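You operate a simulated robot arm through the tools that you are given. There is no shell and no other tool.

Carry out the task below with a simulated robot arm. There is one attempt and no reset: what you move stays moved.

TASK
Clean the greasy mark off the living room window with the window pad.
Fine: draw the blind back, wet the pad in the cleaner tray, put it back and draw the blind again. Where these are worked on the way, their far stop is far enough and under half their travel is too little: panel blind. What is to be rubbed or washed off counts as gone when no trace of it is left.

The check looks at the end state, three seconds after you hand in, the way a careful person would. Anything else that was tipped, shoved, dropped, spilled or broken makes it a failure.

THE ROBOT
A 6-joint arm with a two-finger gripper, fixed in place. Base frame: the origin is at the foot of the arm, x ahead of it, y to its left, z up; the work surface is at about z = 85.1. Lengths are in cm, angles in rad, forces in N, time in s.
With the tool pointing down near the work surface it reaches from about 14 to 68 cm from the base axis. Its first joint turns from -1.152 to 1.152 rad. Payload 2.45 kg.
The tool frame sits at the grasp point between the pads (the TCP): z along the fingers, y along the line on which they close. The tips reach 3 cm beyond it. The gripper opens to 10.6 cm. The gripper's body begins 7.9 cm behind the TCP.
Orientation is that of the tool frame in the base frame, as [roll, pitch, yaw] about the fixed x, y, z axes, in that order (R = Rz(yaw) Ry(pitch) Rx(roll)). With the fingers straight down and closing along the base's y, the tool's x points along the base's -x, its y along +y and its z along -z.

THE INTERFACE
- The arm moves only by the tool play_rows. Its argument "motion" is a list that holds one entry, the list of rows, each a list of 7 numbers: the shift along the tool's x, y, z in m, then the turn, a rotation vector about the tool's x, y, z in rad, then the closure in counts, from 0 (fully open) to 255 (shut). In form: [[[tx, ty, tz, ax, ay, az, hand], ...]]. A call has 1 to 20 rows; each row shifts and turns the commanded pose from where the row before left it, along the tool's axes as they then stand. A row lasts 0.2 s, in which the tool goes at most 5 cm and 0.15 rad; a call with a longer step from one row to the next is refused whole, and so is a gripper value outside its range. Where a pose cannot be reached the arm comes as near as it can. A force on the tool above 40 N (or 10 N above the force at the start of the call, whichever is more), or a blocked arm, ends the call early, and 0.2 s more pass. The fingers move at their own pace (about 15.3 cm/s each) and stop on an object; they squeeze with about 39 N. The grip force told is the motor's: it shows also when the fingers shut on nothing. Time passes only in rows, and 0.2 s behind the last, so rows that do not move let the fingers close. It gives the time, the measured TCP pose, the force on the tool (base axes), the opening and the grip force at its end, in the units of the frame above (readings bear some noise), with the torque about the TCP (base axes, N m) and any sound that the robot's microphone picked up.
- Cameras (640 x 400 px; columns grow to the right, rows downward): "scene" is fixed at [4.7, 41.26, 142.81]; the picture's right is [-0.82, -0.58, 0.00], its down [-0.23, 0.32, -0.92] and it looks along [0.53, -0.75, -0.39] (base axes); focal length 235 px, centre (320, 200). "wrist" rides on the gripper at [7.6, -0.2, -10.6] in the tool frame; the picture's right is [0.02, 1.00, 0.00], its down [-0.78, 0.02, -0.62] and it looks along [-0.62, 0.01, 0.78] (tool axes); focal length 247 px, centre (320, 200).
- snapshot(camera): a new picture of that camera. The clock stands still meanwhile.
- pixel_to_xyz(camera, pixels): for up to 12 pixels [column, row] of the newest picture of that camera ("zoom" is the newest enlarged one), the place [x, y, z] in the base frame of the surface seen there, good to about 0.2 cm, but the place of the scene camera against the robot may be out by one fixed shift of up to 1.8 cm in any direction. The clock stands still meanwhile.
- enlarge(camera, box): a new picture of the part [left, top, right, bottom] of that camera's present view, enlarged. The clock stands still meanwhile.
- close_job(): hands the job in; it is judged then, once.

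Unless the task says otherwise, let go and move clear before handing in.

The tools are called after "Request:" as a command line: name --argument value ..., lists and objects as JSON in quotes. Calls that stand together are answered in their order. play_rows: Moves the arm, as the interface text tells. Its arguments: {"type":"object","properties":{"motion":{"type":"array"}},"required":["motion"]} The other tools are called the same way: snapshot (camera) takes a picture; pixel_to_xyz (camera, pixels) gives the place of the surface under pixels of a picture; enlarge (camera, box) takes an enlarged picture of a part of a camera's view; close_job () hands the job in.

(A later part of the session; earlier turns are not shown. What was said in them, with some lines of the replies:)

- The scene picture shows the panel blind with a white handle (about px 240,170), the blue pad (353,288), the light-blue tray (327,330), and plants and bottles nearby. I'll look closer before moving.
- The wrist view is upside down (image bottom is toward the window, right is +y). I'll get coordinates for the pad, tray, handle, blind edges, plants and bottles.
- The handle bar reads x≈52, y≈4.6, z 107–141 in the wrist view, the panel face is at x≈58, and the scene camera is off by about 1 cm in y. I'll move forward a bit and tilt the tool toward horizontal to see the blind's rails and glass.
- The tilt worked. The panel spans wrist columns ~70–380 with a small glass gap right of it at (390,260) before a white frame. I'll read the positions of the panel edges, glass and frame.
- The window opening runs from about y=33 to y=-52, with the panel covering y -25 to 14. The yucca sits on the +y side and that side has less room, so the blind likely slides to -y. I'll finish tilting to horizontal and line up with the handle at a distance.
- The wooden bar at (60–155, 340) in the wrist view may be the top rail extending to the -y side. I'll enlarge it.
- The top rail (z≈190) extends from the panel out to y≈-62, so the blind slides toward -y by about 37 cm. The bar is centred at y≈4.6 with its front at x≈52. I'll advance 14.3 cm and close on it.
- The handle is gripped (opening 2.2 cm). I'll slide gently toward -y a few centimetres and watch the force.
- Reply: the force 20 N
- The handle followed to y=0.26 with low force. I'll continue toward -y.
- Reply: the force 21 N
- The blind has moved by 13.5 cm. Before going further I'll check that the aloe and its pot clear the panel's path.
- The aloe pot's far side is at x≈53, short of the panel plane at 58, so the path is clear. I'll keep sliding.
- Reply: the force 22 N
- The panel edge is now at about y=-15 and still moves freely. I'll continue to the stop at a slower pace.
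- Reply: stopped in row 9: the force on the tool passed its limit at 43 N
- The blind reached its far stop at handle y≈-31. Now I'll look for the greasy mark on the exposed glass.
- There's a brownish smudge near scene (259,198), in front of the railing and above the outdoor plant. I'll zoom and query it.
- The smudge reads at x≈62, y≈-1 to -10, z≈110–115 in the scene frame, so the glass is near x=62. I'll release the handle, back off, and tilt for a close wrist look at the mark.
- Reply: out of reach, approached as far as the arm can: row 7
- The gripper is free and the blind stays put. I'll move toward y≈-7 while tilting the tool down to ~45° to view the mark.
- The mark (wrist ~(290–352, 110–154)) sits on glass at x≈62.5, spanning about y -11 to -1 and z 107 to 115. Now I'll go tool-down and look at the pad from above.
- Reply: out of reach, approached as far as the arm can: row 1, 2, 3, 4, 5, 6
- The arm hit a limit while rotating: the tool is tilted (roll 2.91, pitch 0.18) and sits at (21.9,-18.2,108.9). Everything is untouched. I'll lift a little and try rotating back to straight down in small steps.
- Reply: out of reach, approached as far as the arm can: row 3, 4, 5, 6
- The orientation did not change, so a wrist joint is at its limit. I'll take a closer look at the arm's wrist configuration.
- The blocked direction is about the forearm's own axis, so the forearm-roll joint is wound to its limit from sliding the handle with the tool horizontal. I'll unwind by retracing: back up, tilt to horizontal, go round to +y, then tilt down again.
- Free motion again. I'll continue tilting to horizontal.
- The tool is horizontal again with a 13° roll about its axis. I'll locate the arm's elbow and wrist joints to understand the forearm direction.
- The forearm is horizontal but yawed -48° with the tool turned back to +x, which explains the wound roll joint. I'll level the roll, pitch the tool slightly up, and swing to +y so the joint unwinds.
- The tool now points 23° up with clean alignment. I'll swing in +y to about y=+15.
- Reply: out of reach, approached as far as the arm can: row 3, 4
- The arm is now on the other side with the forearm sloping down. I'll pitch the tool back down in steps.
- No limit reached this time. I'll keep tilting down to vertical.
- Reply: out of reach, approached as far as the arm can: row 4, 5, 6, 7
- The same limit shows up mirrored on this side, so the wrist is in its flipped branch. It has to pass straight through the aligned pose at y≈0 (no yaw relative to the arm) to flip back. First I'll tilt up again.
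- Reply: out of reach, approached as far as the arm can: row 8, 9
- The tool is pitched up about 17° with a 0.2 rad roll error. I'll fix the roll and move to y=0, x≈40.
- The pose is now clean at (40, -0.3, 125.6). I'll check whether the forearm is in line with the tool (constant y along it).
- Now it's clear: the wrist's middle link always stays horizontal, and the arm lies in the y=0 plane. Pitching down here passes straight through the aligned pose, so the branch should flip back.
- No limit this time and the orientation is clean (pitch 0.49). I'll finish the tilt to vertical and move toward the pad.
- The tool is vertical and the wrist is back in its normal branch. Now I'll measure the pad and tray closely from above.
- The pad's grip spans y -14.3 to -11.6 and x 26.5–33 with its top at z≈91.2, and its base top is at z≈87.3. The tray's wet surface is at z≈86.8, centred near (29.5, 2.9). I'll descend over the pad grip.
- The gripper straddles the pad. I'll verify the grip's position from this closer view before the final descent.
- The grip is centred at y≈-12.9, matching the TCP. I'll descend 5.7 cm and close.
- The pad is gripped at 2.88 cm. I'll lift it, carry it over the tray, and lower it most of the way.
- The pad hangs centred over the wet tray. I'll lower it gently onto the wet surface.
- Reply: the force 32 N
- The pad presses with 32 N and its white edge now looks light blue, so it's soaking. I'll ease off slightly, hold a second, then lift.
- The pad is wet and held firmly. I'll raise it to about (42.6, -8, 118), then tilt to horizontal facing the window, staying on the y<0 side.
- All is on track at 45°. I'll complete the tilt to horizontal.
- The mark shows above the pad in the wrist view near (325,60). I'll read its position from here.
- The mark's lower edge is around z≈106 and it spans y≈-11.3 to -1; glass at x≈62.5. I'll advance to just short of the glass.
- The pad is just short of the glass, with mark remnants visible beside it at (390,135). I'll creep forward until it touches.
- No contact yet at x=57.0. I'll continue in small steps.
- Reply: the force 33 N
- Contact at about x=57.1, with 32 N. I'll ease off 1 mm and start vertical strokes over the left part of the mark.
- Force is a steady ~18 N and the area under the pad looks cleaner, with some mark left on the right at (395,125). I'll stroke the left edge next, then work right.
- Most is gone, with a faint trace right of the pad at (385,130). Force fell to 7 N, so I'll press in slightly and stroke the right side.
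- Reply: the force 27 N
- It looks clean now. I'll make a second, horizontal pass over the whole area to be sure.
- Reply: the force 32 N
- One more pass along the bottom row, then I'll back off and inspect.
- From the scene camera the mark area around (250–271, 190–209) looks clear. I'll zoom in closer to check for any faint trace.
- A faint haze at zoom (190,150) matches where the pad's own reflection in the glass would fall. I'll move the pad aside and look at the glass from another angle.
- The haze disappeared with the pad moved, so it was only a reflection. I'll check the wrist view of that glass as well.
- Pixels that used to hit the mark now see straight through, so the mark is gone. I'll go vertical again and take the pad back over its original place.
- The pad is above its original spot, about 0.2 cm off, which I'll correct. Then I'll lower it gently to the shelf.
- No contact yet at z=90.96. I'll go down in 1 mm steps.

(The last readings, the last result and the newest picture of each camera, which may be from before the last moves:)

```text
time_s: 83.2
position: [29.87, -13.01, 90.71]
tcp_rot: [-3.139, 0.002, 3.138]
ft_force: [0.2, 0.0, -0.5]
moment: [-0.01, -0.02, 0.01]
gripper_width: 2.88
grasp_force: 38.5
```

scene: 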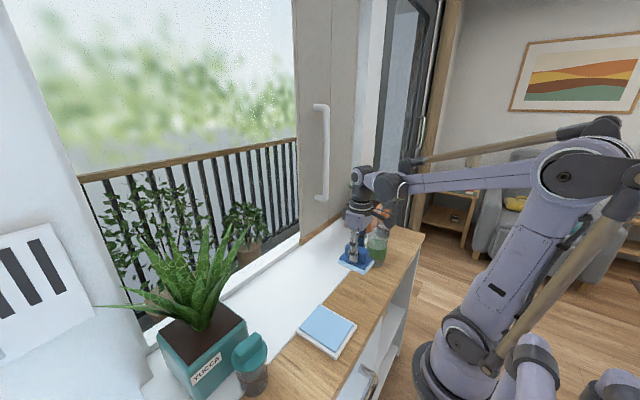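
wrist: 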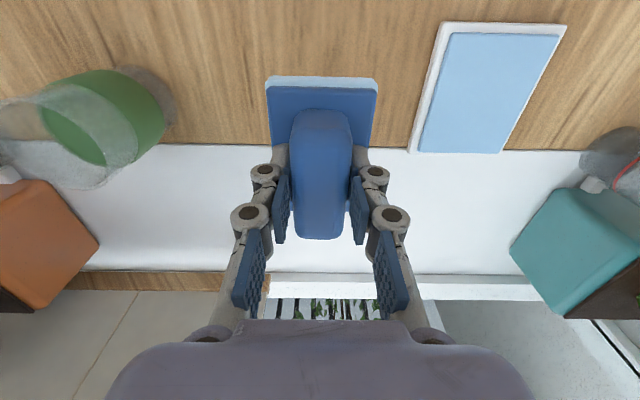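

Request:
play_rows --motion '[[[0, 0, 0.0008, 0, 0, 0, 255], [0, 0, 0.0008, 0, 0, 0, 255], [0, 0, 0, 0, 0, 0, 255]]]'

```text
time_s: 84.0
position: [29.91, -12.87, 90.58]
tcp_rot: [-3.141, 0.003, 3.14]
ft_force: [0.3, -0.3, 0.0]
moment: [0.0, -0.02, -0.02]
gripper_width: 2.89
grasp_force: 39.0
```

Still no contact; the pad may sit a bit higher in the grip. I'll continue carefully.

Request:
play_rows --motion '[[[0, 0, 0.0007, 0, 0, 0, 255], [0, 0, 0.0007, 0, 0, 0, 255], [0, 0, 0, 0, 0, 0, 255]]]'

Request:
enlarge --camera "scene" --box '[310, 220, 410, 320]'

```text
time_s: 84.8
position: [29.87, -12.89, 90.55]
tcp_rot: [-3.141, 0.002, 3.138]
ft_force: [-1.0, -0.1, 31.5]
moment: [0.01, 0.28, -0.03]
gripper_width: 2.89
grasp_force: 38.6
```

```text
4.00 times, centred on (360, 270) of scene
```

zoom: 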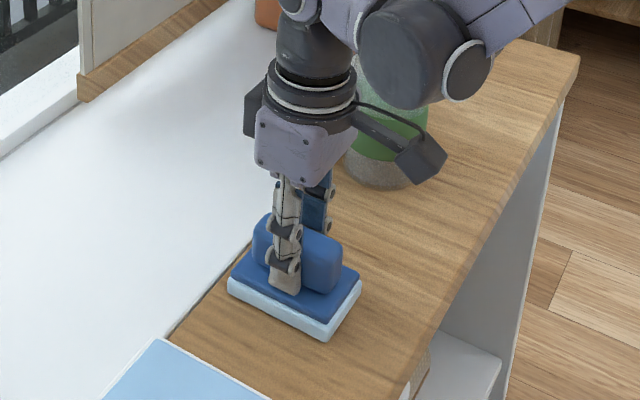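

The pad touches the shelf (31 N). I'll ease up a touch, open the fingers, and rise straight up.

Request:
play_rows --motion '[[[0, 0, -0.0012, 0, 0, 0, 255], [0, 0, 0, 0, 0, 0, 255], [0, 0, 0, 0, 0, 0, 0], [0, 0, 0, 0, 0, 0, 0], [0, 0, 0, 0, 0, 0, 0], [0, 0, -0.01, 0, 0, 0, 0], [0, 0, -0.03, 0, 0, 0, 0], [0, 0, -0.04, 0, 0, 0, 0], [0, 0, -0.04, 0, 0, 0, 0]]]'

Request:
snapshot --camera "wrist"

Request:
snapshot --camera "scene"

```text
time_s: 86.8
position: [29.77, -13.07, 102.51]
tcp_rot: [-3.14, 0.004, 3.14]
ft_force: [0.3, -0.3, -0.4]
moment: [-0.03, -0.05, -0.03]
gripper_width: 10.6
grasp_force: 0.1
```

```text
taken
```

wrist: 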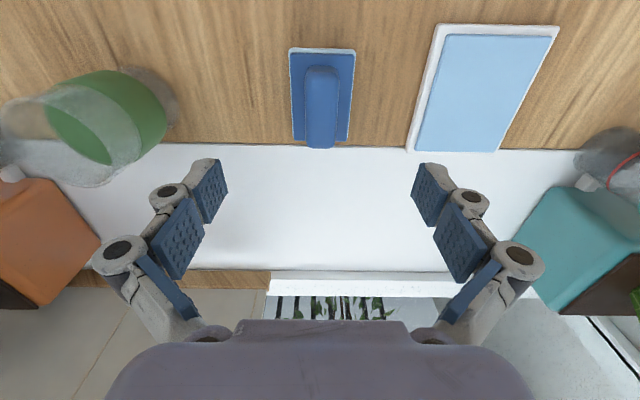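

```text
taken
```

scene: 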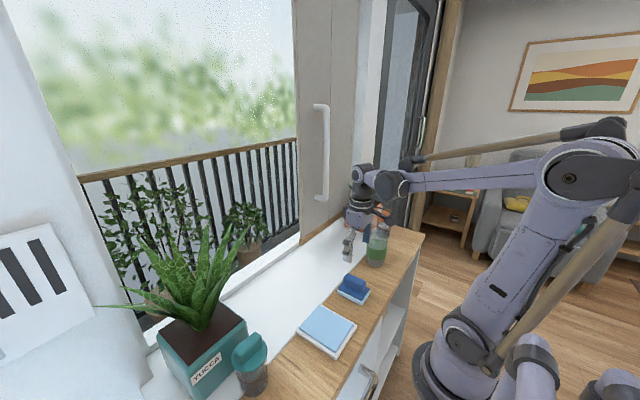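

The pad sits back in its place. I'll confirm its position, then raise and move over toward the blind handle at y≈-31.

Request:
pixel_to_xyz --camera "wrist" --pixels '[[292, 55], [352, 55], [295, 135], [346, 135], [322, 75], [321, 140], [322, 100], [500, 90], [413, 145], [494, 148], [441, 30], [554, 32]]'

Request:
play_rows --motion '[[[0, 0, -0.04, 0, 0, 0, 0], [0, 0, -0.04, 0, 0, 0, 0], [0, 0, -0.04, 0, 0, 0, 0], [0, 0, -0.04, 0, 0, 0, 0], [0, 0, -0.04, 0, 0, 0, 0], [0, 0, -0.035, 0, 0, 0, 0], [-0.0284, -0.036, 0, 0, 0, 0, 0], [-0.0284, -0.036, 0, 0, 0, 0, 0], [-0.0284, -0.036, 0, 0, 0, 0, 0], [-0.0284, -0.036, 0, 0, 0, 0, 0], [-0.0284, -0.036, 0, 0, 0, 0, 0]]]'

Request:
snapshot --camera "scene"

Request:
snapshot --camera "wrist"

```text
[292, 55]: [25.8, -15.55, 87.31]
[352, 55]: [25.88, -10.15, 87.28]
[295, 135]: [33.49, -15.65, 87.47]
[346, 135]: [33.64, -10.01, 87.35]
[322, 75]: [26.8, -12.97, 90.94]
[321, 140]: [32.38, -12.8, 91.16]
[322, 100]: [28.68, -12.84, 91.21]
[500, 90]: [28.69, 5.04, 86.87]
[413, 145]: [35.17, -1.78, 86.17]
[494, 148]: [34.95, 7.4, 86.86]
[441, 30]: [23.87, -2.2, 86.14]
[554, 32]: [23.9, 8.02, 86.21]
```

```text
time_s: 89.2
position: [42.24, -29.27, 124.84]
tcp_rot: [-3.14, 0.004, 3.138]
ft_force: [-0.2, -0.2, 0.1]
moment: [-0.02, -0.02, 0.03]
gripper_width: 10.62
grasp_force: 0.1
out of reach, approached as far as the arm can: row 11
```

```text
taken
```

scene: 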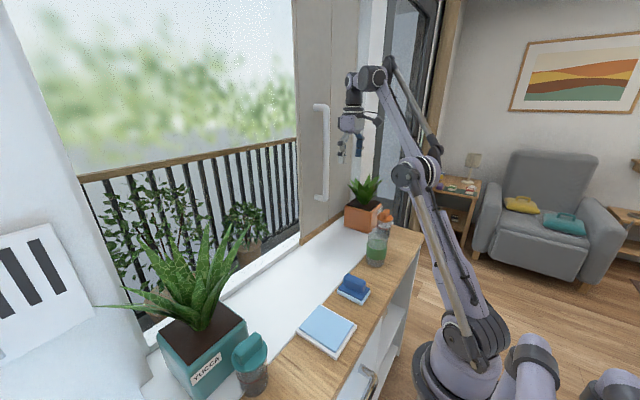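

```text
taken
```

wrist: 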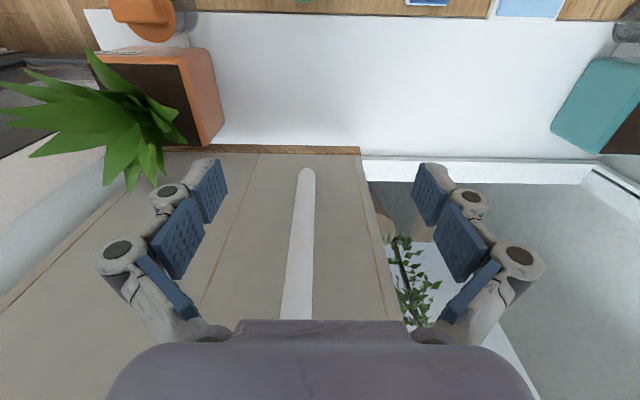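

The arm reached its extension limit with the tool vertical, but it stands just in front of the handle at (42.2,-29.3,124.8). I'll tilt to horizontal now.

Request:
play_rows --motion '[[[0, 0, 0, 0, -0.12, 0, 0], [0, 0, 0, 0, -0.12, 0, 0], [0, 0, 0, 0, -0.12, 0, 0], [0, 0, 0, 0, -0.12, 0, 0], [0, 0, 0, 0, -0.12, 0, 0], [0, 0, 0, 0, -0.12, 0, 0], [0, 0, 0, 0, -0.12, 0, 0], [0, 0, 0, 0, -0.12, 0, 0], [0, 0, 0, 0, -0.12, 0, 0], [0, 0, 0, 0, -0.12, 0, 0], [0, 0, 0, 0, -0.12, 0, 0], [0, 0, 0, 0, -0.12, 0, 0], [0, 0, 0, 0, -0.125, 0, 0]]]'

Request:
snapshot --camera "wrist"

Request:
snapshot --camera "scene"

```text
time_s: 92.0
position: [42.14, -29.36, 124.88]
tcp_rot: [-1.652, 1.57, -1.654]
ft_force: [-0.5, 0.4, 0.7]
moment: [0.0, 0.02, 0.03]
gripper_width: 10.62
grasp_force: 0.1
```

```text
taken
```

wrist: 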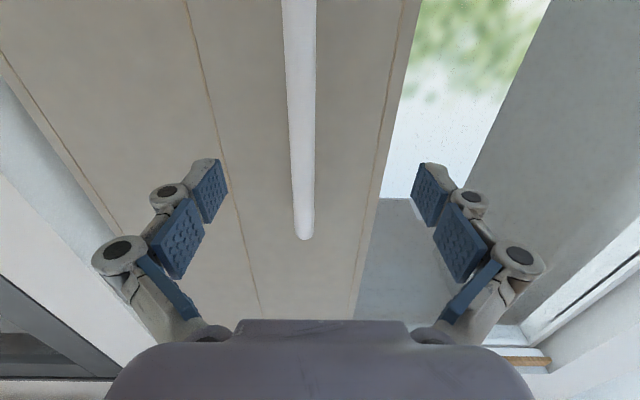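

```text
taken
```

scene: 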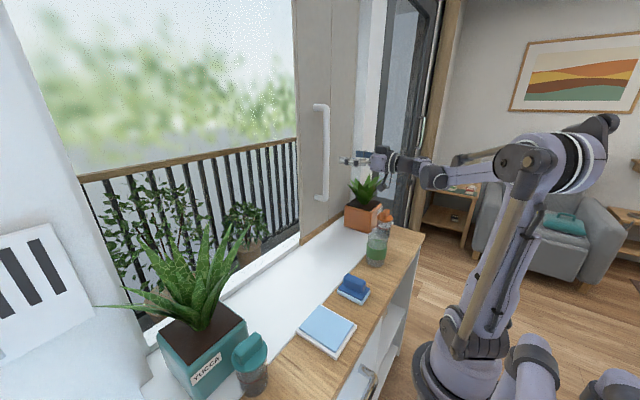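

Request:
pixel_to_xyz --camera "wrist" --pixels '[[300, 50], [302, 100], [304, 150], [305, 200], [292, 100], [312, 100], [370, 150], [520, 361], [545, 361], [380, 200]]'

Request:
enlarge --camera "wrist" --box '[460, 290, 640, 400]'

```text
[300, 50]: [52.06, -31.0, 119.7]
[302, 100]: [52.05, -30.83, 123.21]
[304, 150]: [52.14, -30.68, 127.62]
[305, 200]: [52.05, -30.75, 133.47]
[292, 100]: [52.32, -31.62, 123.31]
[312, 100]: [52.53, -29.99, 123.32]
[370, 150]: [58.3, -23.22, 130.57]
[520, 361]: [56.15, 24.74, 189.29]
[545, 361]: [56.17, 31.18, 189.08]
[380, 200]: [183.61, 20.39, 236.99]
```

```text
3.56 times, centred on (550, 345) of wrist
```

zoom: 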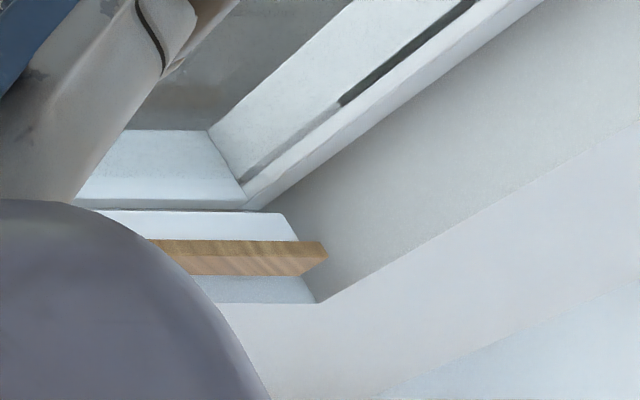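

The handle bar is at y≈-30.8, front x≈52.05. I'll shift y by -1.45 cm, advance 10.5 cm and close on it.

Request:
play_rows --motion '[[[-0.005, -0.0145, 0, 0, 0, 0, 0], [0, 0, 0.03, 0, 0, 0, 0], [0, 0, 0.03, 0, 0, 0, 0], [0, 0, 0.03, 0, 0, 0, 0], [0, 0, 0.0145, 0, 0, 0, 0], [0, 0, 0, 0, 0, 0, 0], [0, 0, 0, 0, 0, 0, 255], [0, 0, 0, 0, 0, 0, 255], [0, 0, 0, 0, 0, 0, 255]]]'

Request:
snapshot --camera "wrist"

```text
time_s: 94.0
position: [52.5, -30.79, 125.17]
tcp_rot: [-2.628, 1.569, -2.633]
ft_force: [-15.0, -2.0, -2.1]
moment: [0.06, -0.04, 0.03]
gripper_width: 2.24
grasp_force: 44.9
```

```text
taken
```

wrist: 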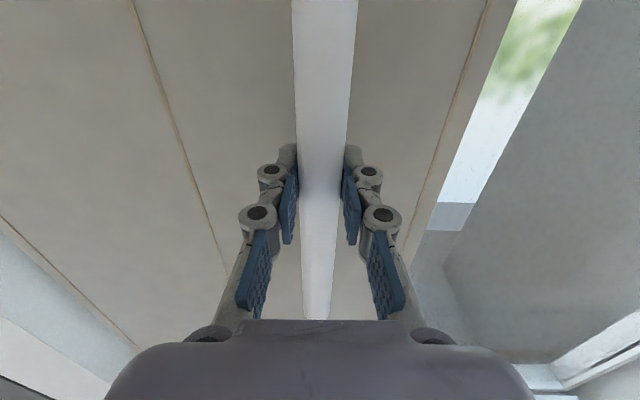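

The handle is gripped (2.24 cm). I'll slide the blind back toward +y.

Request:
play_rows --motion '[[[0, 0.005, 0, 0, 0, 0, 255], [0, 0.01, 0, 0, 0, 0, 255], [0, 0.015, 0, 0, 0, 0, 255], [0, 0.015, 0, 0, 0, 0, 255], [0, 0.015, 0, 0, 0, 0, 255], [0, 0.015, 0, 0, 0, 0, 255], [0, 0.015, 0, 0, 0, 0, 255], [0, 0.015, 0, 0, 0, 0, 255], [0, 0.015, 0, 0, 0, 0, 255], [0, 0.015, 0, 0, 0, 0, 255], [0, 0.015, 0, 0, 0, 0, 255], [0, 0.015, 0, 0, 0, 0, 255]]]'

Request:
snapshot --camera "scene"

```text
time_s: 95.3
position: [52.52, -23.82, 125.22]
tcp_rot: [-2.509, 1.565, -2.51]
ft_force: [-8.3, 3.0, 0.8]
moment: [0.12, -0.02, -0.2]
gripper_width: 2.24
grasp_force: 45.3
stopped in row 6: the force on the tool passed its limit at 41 N (the readings are from after the stop); the commanded pose is now the measured one
```

```text
taken
```

scene: 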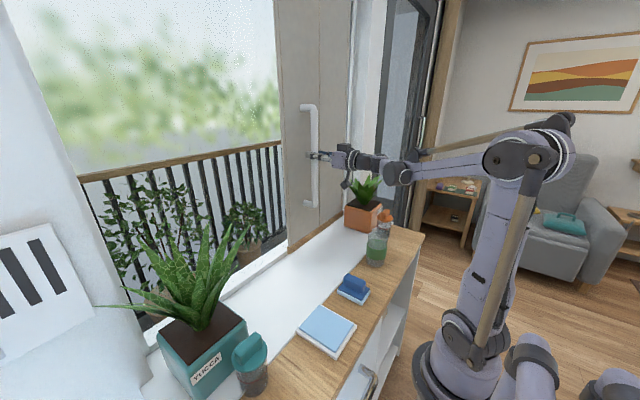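

The blind moved 7 cm before a brief force peak stopped the call; the force is now low. I'll continue more slowly.

Request:
play_rows --motion '[[[0, 0.004, 0, 0, 0, 0, 255], [0, 0.007, 0, 0, 0, 0, 255], [0, 0.008, 0, 0, 0, 0, 255], [0, 0.008, 0, 0, 0, 0, 255], [0, 0.008, 0, 0, 0, 0, 255], [0, 0.008, 0, 0, 0, 0, 255], [0, 0.008, 0, 0, 0, 0, 255], [0, 0.008, 0, 0, 0, 0, 255]]]'

```text
time_s: 97.2
position: [52.52, -17.92, 125.2]
tcp_rot: [-2.505, 1.568, -2.508]
ft_force: [-12.1, -3.0, 8.6]
moment: [0.23, -0.25, 0.06]
gripper_width: 2.24
grasp_force: 45.0
```

Smooth at this pace. I'll continue toward +y.

Request:
play_rows --motion '[[[0, 0.008, 0, 0, 0, 0, 255], [0, 0.009, 0, 0, 0, 0, 255], [0, 0.009, 0, 0, 0, 0, 255], [0, 0.009, 0, 0, 0, 0, 255], [0, 0.009, 0, 0, 0, 0, 255], [0, 0.009, 0, 0, 0, 0, 255], [0, 0.009, 0, 0, 0, 0, 255], [0, 0.009, 0, 0, 0, 0, 255], [0, 0.009, 0, 0, 0, 0, 255], [0, 0.009, 0, 0, 0, 0, 255], [0, 0.009, 0, 0, 0, 0, 255], [0, 0.009, 0, 0, 0, 0, 255]]]'

```text
time_s: 99.8
position: [52.43, -7.2, 125.26]
tcp_rot: [-2.368, 1.566, -2.37]
ft_force: [-21.3, -1.8, 25.7]
moment: [0.18, -0.26, -0.1]
gripper_width: 2.22
grasp_force: 44.9
```

Side forces have built up (Fx -21, Fz +26). I'll relieve them with a small shift up and back, then continue slowly past y=0.

Request:
play_rows --motion '[[[-0.001, 0, -0.0008, 0, 0, 0, 255], [-0.001, 0, -0.0007, 0, 0, 0, 255], [0, 0, 0, 0, 0, 0, 255]]]'

```text
time_s: 100.5
position: [52.54, -7.19, 125.29]
tcp_rot: [-2.31, 1.564, -2.31]
ft_force: [7.0, 2.1, -26.0]
moment: [0.36, 0.07, 0.06]
gripper_width: 2.23
grasp_force: 45.2
```

Request:
play_rows --motion '[[[0.001, 0, 0, 0, 0, 0, 255], [0, 0, 0, 0, 0, 0, 255]]]'

```text
time_s: 101.2
position: [52.65, -7.26, 125.28]
tcp_rot: [-2.405, 1.566, -2.409]
ft_force: [6.5, 3.0, -19.3]
moment: [-0.03, 0.24, 0.21]
gripper_width: 2.22
grasp_force: 44.8
```

Forces are about 20 N now. I'll continue sliding in small steps.

Request:
play_rows --motion '[[[0.0005, 0.006, 0, 0, 0, 0, 255], [0, 0.008, 0, 0, 0, 0, 255], [0, 0.008, 0, 0, 0, 0, 255], [0, 0.008, 0, 0, 0, 0, 255], [0, 0.008, 0, 0, 0, 0, 255], [0, 0.008, 0, 0, 0, 0, 255], [0, 0.008, 0, 0, 0, 0, 255], [0, 0.008, 0, 0, 0, 0, 255]]]'

Request:
snapshot --camera "scene"

```text
time_s: 103.0
position: [52.53, -1.07, 125.18]
tcp_rot: [-2.452, 1.564, -2.458]
ft_force: [17.7, -2.9, 25.7]
moment: [0.16, -0.05, 0.12]
gripper_width: 2.24
grasp_force: 45.1
```

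```text
taken
```

scene: 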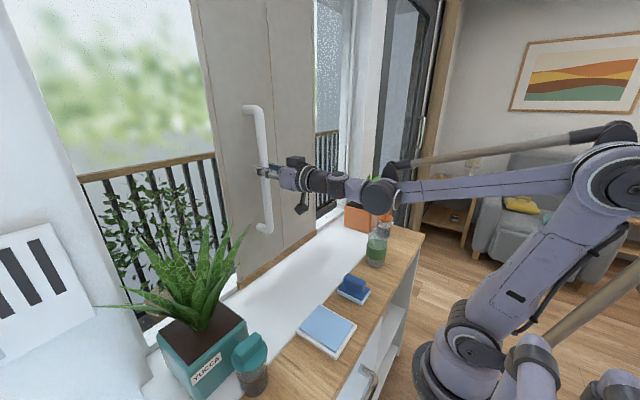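

The blind is nearly back (handle y=-1.1). I'll go on with small steps through y=0.

Request:
play_rows --motion '[[[0, 0.005, 0, 0, 0, 0, 255], [0, 0.005, 0, 0, 0, 0, 255], [0, 0.005, 0, 0, 0, 0, 255], [0, 0.005, 0, 0, 0, 0, 255], [0, 0.005, 0, 0, 0, 0, 255], [0, 0.005, 0, 0, 0, 0, 255]]]'

```text
time_s: 104.3
position: [52.61, 0.3, 125.28]
tcp_rot: [-0.773, 1.566, -0.772]
ft_force: [19.0, -2.9, 6.4]
moment: [0.3, 0.21, 0.03]
gripper_width: 2.22
grasp_force: 45.6
out of reach, approached as far as the arm can: row 2, 3, 4, 5, 6
```

The arm stalls at y≈0.3 because the tool lines up exactly with the wrist axis there. The bar is round, so I'll release, yaw the tool by about 15° (which avoids that alignment), and regrip.

Request:
play_rows --motion '[[[0, 0, 0, 0, 0, 0, 0], [0, 0, 0, 0, 0, 0, 0], [0, 0, 0, 0, 0, 0, 0], [0, 0, -0.02, 0, 0, 0, 0], [0, 0, -0.03, 0, 0, 0, 0], [0, 0, 0, 0, 0, 0, 0]]]'

Request:
snapshot --camera "wrist"

Request:
snapshot --camera "scene"

```text
time_s: 105.8
position: [47.47, 0.25, 125.36]
tcp_rot: [-2.334, 1.564, -2.336]
ft_force: [0.3, -0.6, -0.4]
moment: [0.01, 0.01, 0.03]
gripper_width: 10.6
grasp_force: 0.0
```

```text
taken
```

wrist: 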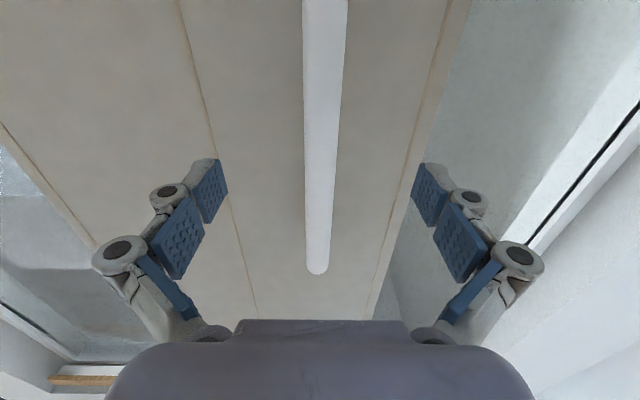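

```text
taken
```

scene: 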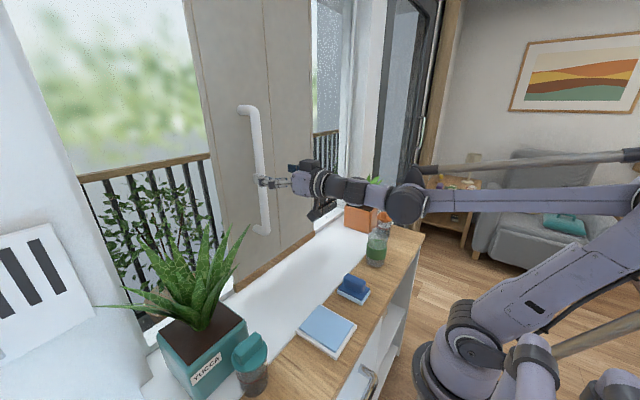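

Released cleanly; the bar's still at y≈0.3. I'll yaw the tool 0.26 rad, shift sideways so the bar is centred, and re-approach.

Request:
play_rows --motion '[[[0, 0, 0, -0.13, 0, 0, 0], [0, 0, 0, -0.13, 0, 0, 0], [0, -0.014, 0, 0, 0, 0, 0], [0, 0, 0, 0, 0, 0, 0]]]'

Request:
snapshot --camera "wrist"

```text
time_s: 106.8
position: [47.9, -1.22, 125.35]
tcp_rot: [-2.751, 1.564, -2.495]
ft_force: [0.6, 0.1, -0.6]
moment: [0.01, 0.03, -0.03]
gripper_width: 10.59
grasp_force: 0.0
```

```text
taken
```

wrist: 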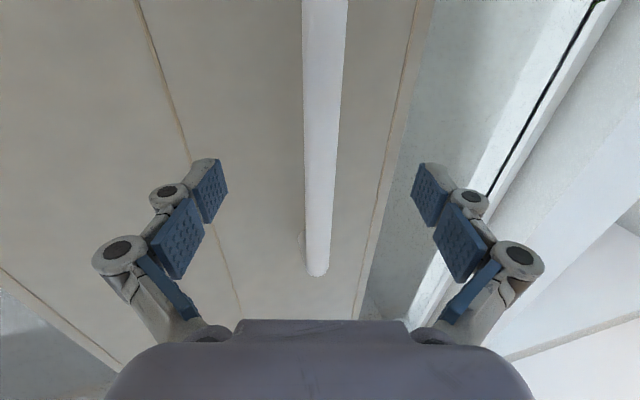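

The bar is centred (column ~321). I'll advance 4.7 cm and grip.

Request:
play_rows --motion '[[[0, 0, 0.025, 0, 0, 0, 0], [0, 0, 0.022, 0, 0, 0, 0], [0, 0, 0, 0, 0, 0, 0], [0, 0, 0, 0, 0, 0, 255], [0, 0, 0, 0, 0, 0, 255], [0, 0, 0, 0, 0, 0, 255]]]'

Request:
snapshot --camera "wrist"

```text
time_s: 108.2
position: [52.36, -0.06, 125.29]
tcp_rot: [-2.725, 1.565, -2.468]
ft_force: [-13.4, 0.0, -1.7]
moment: [0.13, 0.0, -0.02]
gripper_width: 2.24
grasp_force: 44.3
```

```text
taken
```

wrist: 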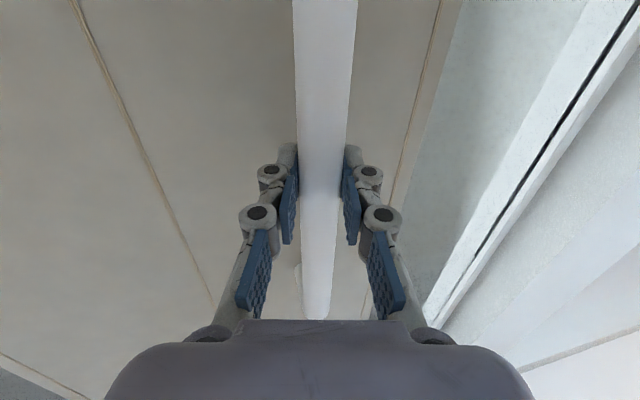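

Gripped at 2.24 cm. I'll slide in +y by about 4 cm, combining tool y and z for the yaw.

Request:
play_rows --motion '[[[0, 0.0048, 0.0013, 0, 0, 0, 255], [0, 0.0048, 0.0013, 0, 0, 0, 255], [0, 0.0048, 0.0013, 0, 0, 0, 255], [0, 0.0048, 0.0013, 0, 0, 0, 255], [0, 0.0048, 0.0013, 0, 0, 0, 255], [0, 0.0048, 0.0013, 0, 0, 0, 255], [0, 0.0048, 0.0013, 0, 0, 0, 255], [0, 0, 0, 0, 0, 0, 255]]]'

Request:
snapshot --camera "scene"

```text
time_s: 110.0
position: [52.35, 3.54, 125.32]
tcp_rot: [-2.731, 1.566, -2.472]
ft_force: [-15.9, -1.9, 0.0]
moment: [0.03, 0.04, -0.05]
gripper_width: 2.24
grasp_force: 44.9
```

```text
taken
```

scene: 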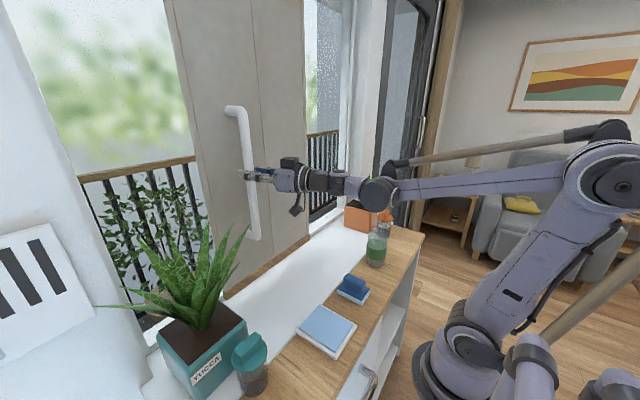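

The handle is about 0.9 cm short of its original place (scene column 228 vs 225). I'll move in small steps and watch for the stop.

Request:
play_rows --motion '[[[0, 0.0029, 0.0008, 0, 0, 0, 255], [0, 0.0029, 0.0008, 0, 0, 0, 255], [0, 0.0024, 0.0006, 0, 0, 0, 255], [0, 0, 0, 0, 0, 0, 255]]]'

Request:
enlarge --camera "scene" --box '[140, 0, 340, 260]'

Request:
snapshot --camera "scene"

```text
time_s: 111.0
position: [52.43, 4.47, 125.42]
tcp_rot: [-2.695, 1.566, -2.44]
ft_force: [-13.2, -2.9, -0.8]
moment: [0.11, 0.08, -0.06]
gripper_width: 2.24
grasp_force: 45.6
```

```text
1.54 times, centred on (240, 130) of scene
```

zoom: 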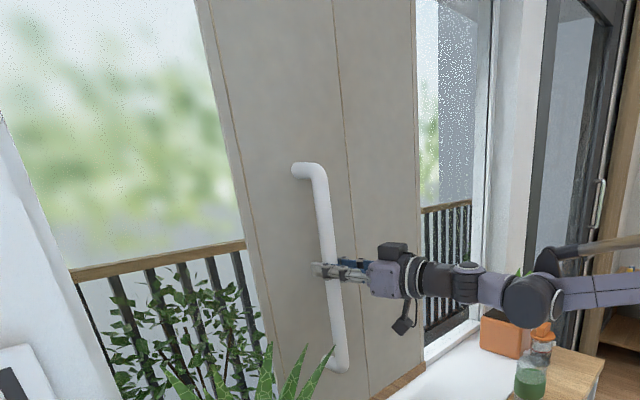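

```text
taken
```

scene: 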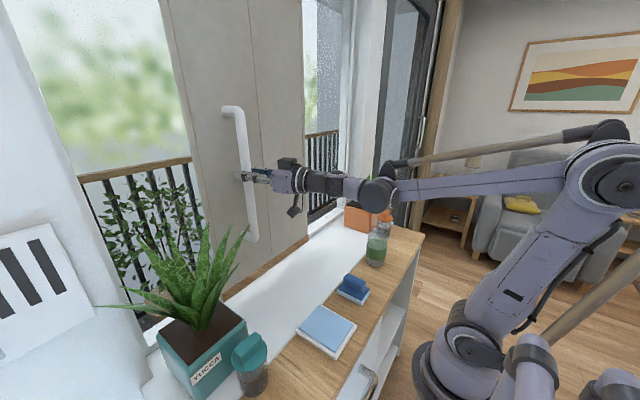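

The handle is now back at bar y≈4.67, matching the start. I'll nudge 2 mm to see whether this is the closed stop.

Request:
play_rows --motion '[[[0, 0.001, 0.0003, 0, 0, 0, 255], [0, 0.001, 0.0003, 0, 0, 0, 255], [0, 0, 0, 0, 0, 0, 255]]]'

Request:
snapshot --camera "scene"

Request:
pixel_to_xyz --camera "scene" --pixels '[[225, 108], [240, 112], [253, 238], [228, 290], [306, 236], [165, 20], [258, 100], [227, 288], [224, 292], [308, 236]]'

Request:
enlarge --camera "scene" --box '[140, 200, 460, 400]'

```text
time_s: 111.8
position: [52.5, 4.57, 125.23]
tcp_rot: [-2.664, 1.568, -2.409]
ft_force: [-14.8, -2.6, -3.8]
moment: [0.1, 0.09, -0.04]
gripper_width: 2.25
grasp_force: 44.8
```

```text
taken
```

scene: 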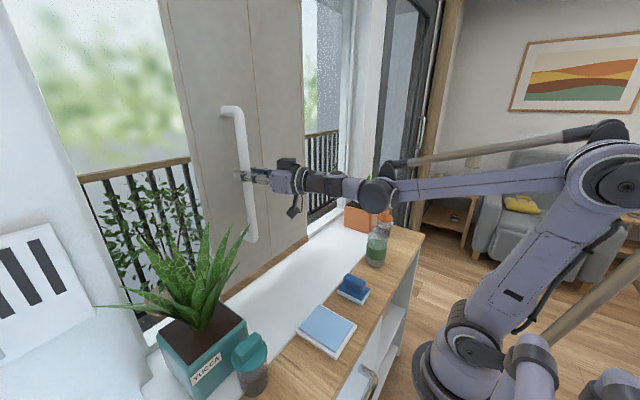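

```text
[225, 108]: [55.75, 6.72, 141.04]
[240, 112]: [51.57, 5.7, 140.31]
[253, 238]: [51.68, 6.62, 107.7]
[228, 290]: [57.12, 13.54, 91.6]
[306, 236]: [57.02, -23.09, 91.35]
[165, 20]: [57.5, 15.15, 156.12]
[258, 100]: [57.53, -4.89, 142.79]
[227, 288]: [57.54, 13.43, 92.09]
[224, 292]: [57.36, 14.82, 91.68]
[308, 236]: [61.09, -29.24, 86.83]
```

```text
2.00 times, centred on (300, 300) of scene
```

zoom: 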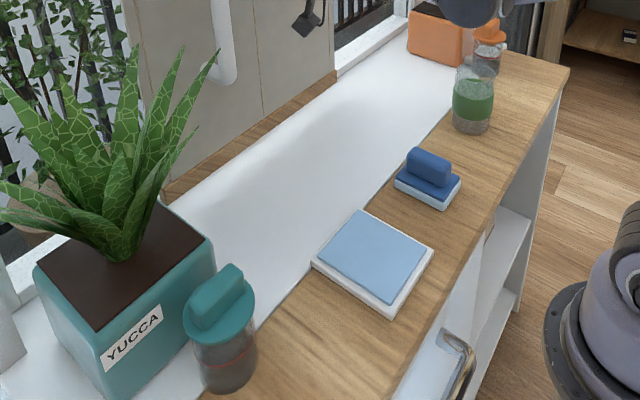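

The panel matches the original picture (corner at zoom (163,195), pad, tray and plants unchanged). I'll release, back off along the tool axis, and measure the handle precisely.

Request:
play_rows --motion '[[[0, 0, 0, 0, 0, 0, 0], [0, 0, 0, 0, 0, 0, 0], [0, 0, 0, 0, 0, 0, 0], [0, 0, -0.02, 0, 0, 0, 0], [0, 0, -0.04, 0, 0, 0, 0], [0, 0, -0.04, 0, 0, 0, 0], [0, 0, 0, 0, 0, 0, 0]]]'

Request:
snapshot --camera "wrist"

Request:
snapshot --camera "scene"

```text
time_s: 113.3
position: [42.67, 2.1, 125.56]
tcp_rot: [-2.728, 1.565, -2.471]
ft_force: [0.4, -0.6, 0.0]
moment: [-0.01, 0.0, 0.06]
gripper_width: 10.6
grasp_force: 0.2
```

```text
taken
```

wrist: 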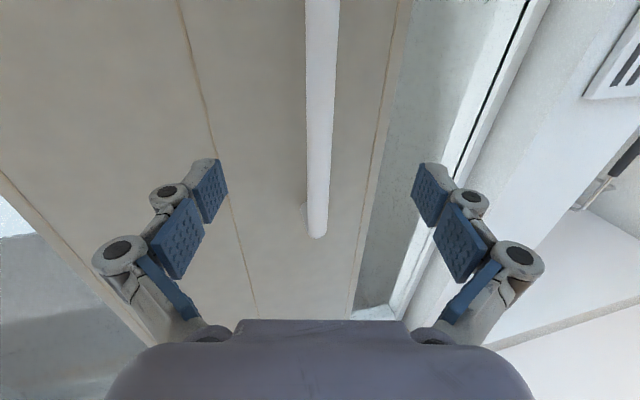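

```text
taken
```

scene: 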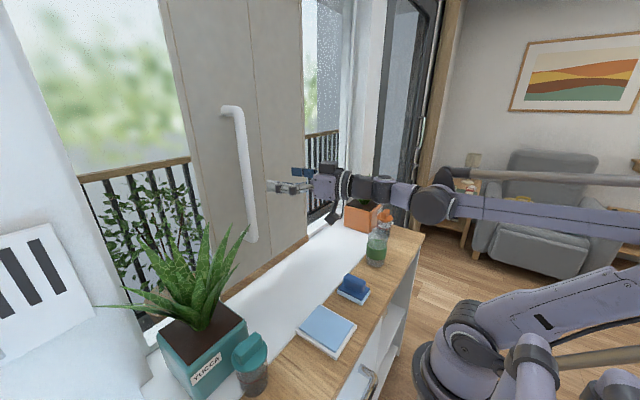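

Request:
pixel_to_xyz --camera "wrist" --pixels '[[308, 100], [320, 100], [332, 100], [310, 150], [320, 150], [329, 150], [319, 200], [390, 100], [370, 200], [322, 50], [311, 50], [335, 50]]'

Request:
pixel_to_xyz --camera "scene" --pixels '[[237, 112], [240, 112], [245, 170], [248, 170], [250, 200], [253, 238], [228, 290], [306, 236], [165, 20], [200, 250]]'

Request:
enlarge --camera "scene" --box '[60, 0, 380, 200]'

```text
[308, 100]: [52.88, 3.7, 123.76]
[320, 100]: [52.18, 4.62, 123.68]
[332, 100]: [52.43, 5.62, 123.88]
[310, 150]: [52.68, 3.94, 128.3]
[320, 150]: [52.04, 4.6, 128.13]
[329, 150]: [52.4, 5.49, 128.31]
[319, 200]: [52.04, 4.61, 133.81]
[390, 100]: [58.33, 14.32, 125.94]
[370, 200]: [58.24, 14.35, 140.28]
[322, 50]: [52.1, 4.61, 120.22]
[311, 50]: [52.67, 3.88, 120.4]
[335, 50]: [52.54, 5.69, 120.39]
```

```text
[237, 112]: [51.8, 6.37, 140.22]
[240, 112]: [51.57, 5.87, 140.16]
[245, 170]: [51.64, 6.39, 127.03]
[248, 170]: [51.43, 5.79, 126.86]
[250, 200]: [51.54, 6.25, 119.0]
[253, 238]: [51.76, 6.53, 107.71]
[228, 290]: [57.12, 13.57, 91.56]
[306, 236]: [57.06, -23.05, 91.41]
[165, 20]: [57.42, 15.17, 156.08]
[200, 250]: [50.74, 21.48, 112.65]
```

```text
2.00 times, centred on (220, 100) of scene
```

zoom: 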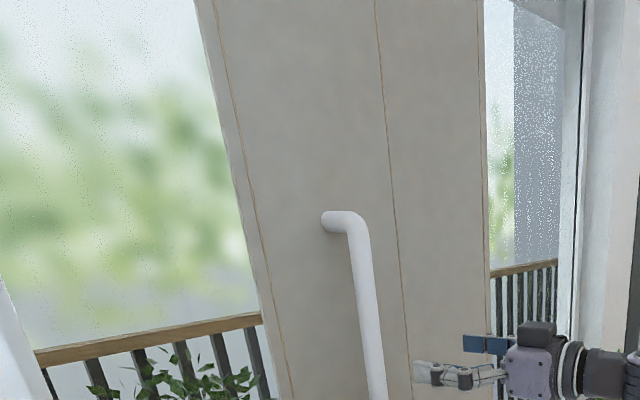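

The handle reads y≈4.6 and the panel edge ≈14.3, the same as at the start. The mark was wiped off, and the pad, tray, plants and bottles are all in place. The gripper is open and clear, so I'm handing in.

Request:
close_job

```text
The job is handed in.
```

The job is handed in: the greasy mark is off the living room window, and the blind is drawn again. The final check result hasn't been reported to me.

- **Blind, opening:** I drew the panel blind back until it hit its far stop, about 35.6 cm of travel.
- **Pad:** I pressed it onto the cleaner tray until its edge turned light blue. After wiping, I set it back within about 0.2 cm of where it was.
- **Mark:** Two passes covered the whole smudge. Afterwards no trace showed in the fixed camera's view, and the spots where the mark had registered now saw straight through the glass.
- **Blind, closing:** The handle is back at its starting place, though the camera picture suggests the panel may sit up to half a centimetre past it. I felt no closed stop there.

In the last pictures the plants, bottles and tray were where they started. Nothing else was touched apart from pressing the pad onto the tray. The gripper is open and about 10 cm clear of the handle.
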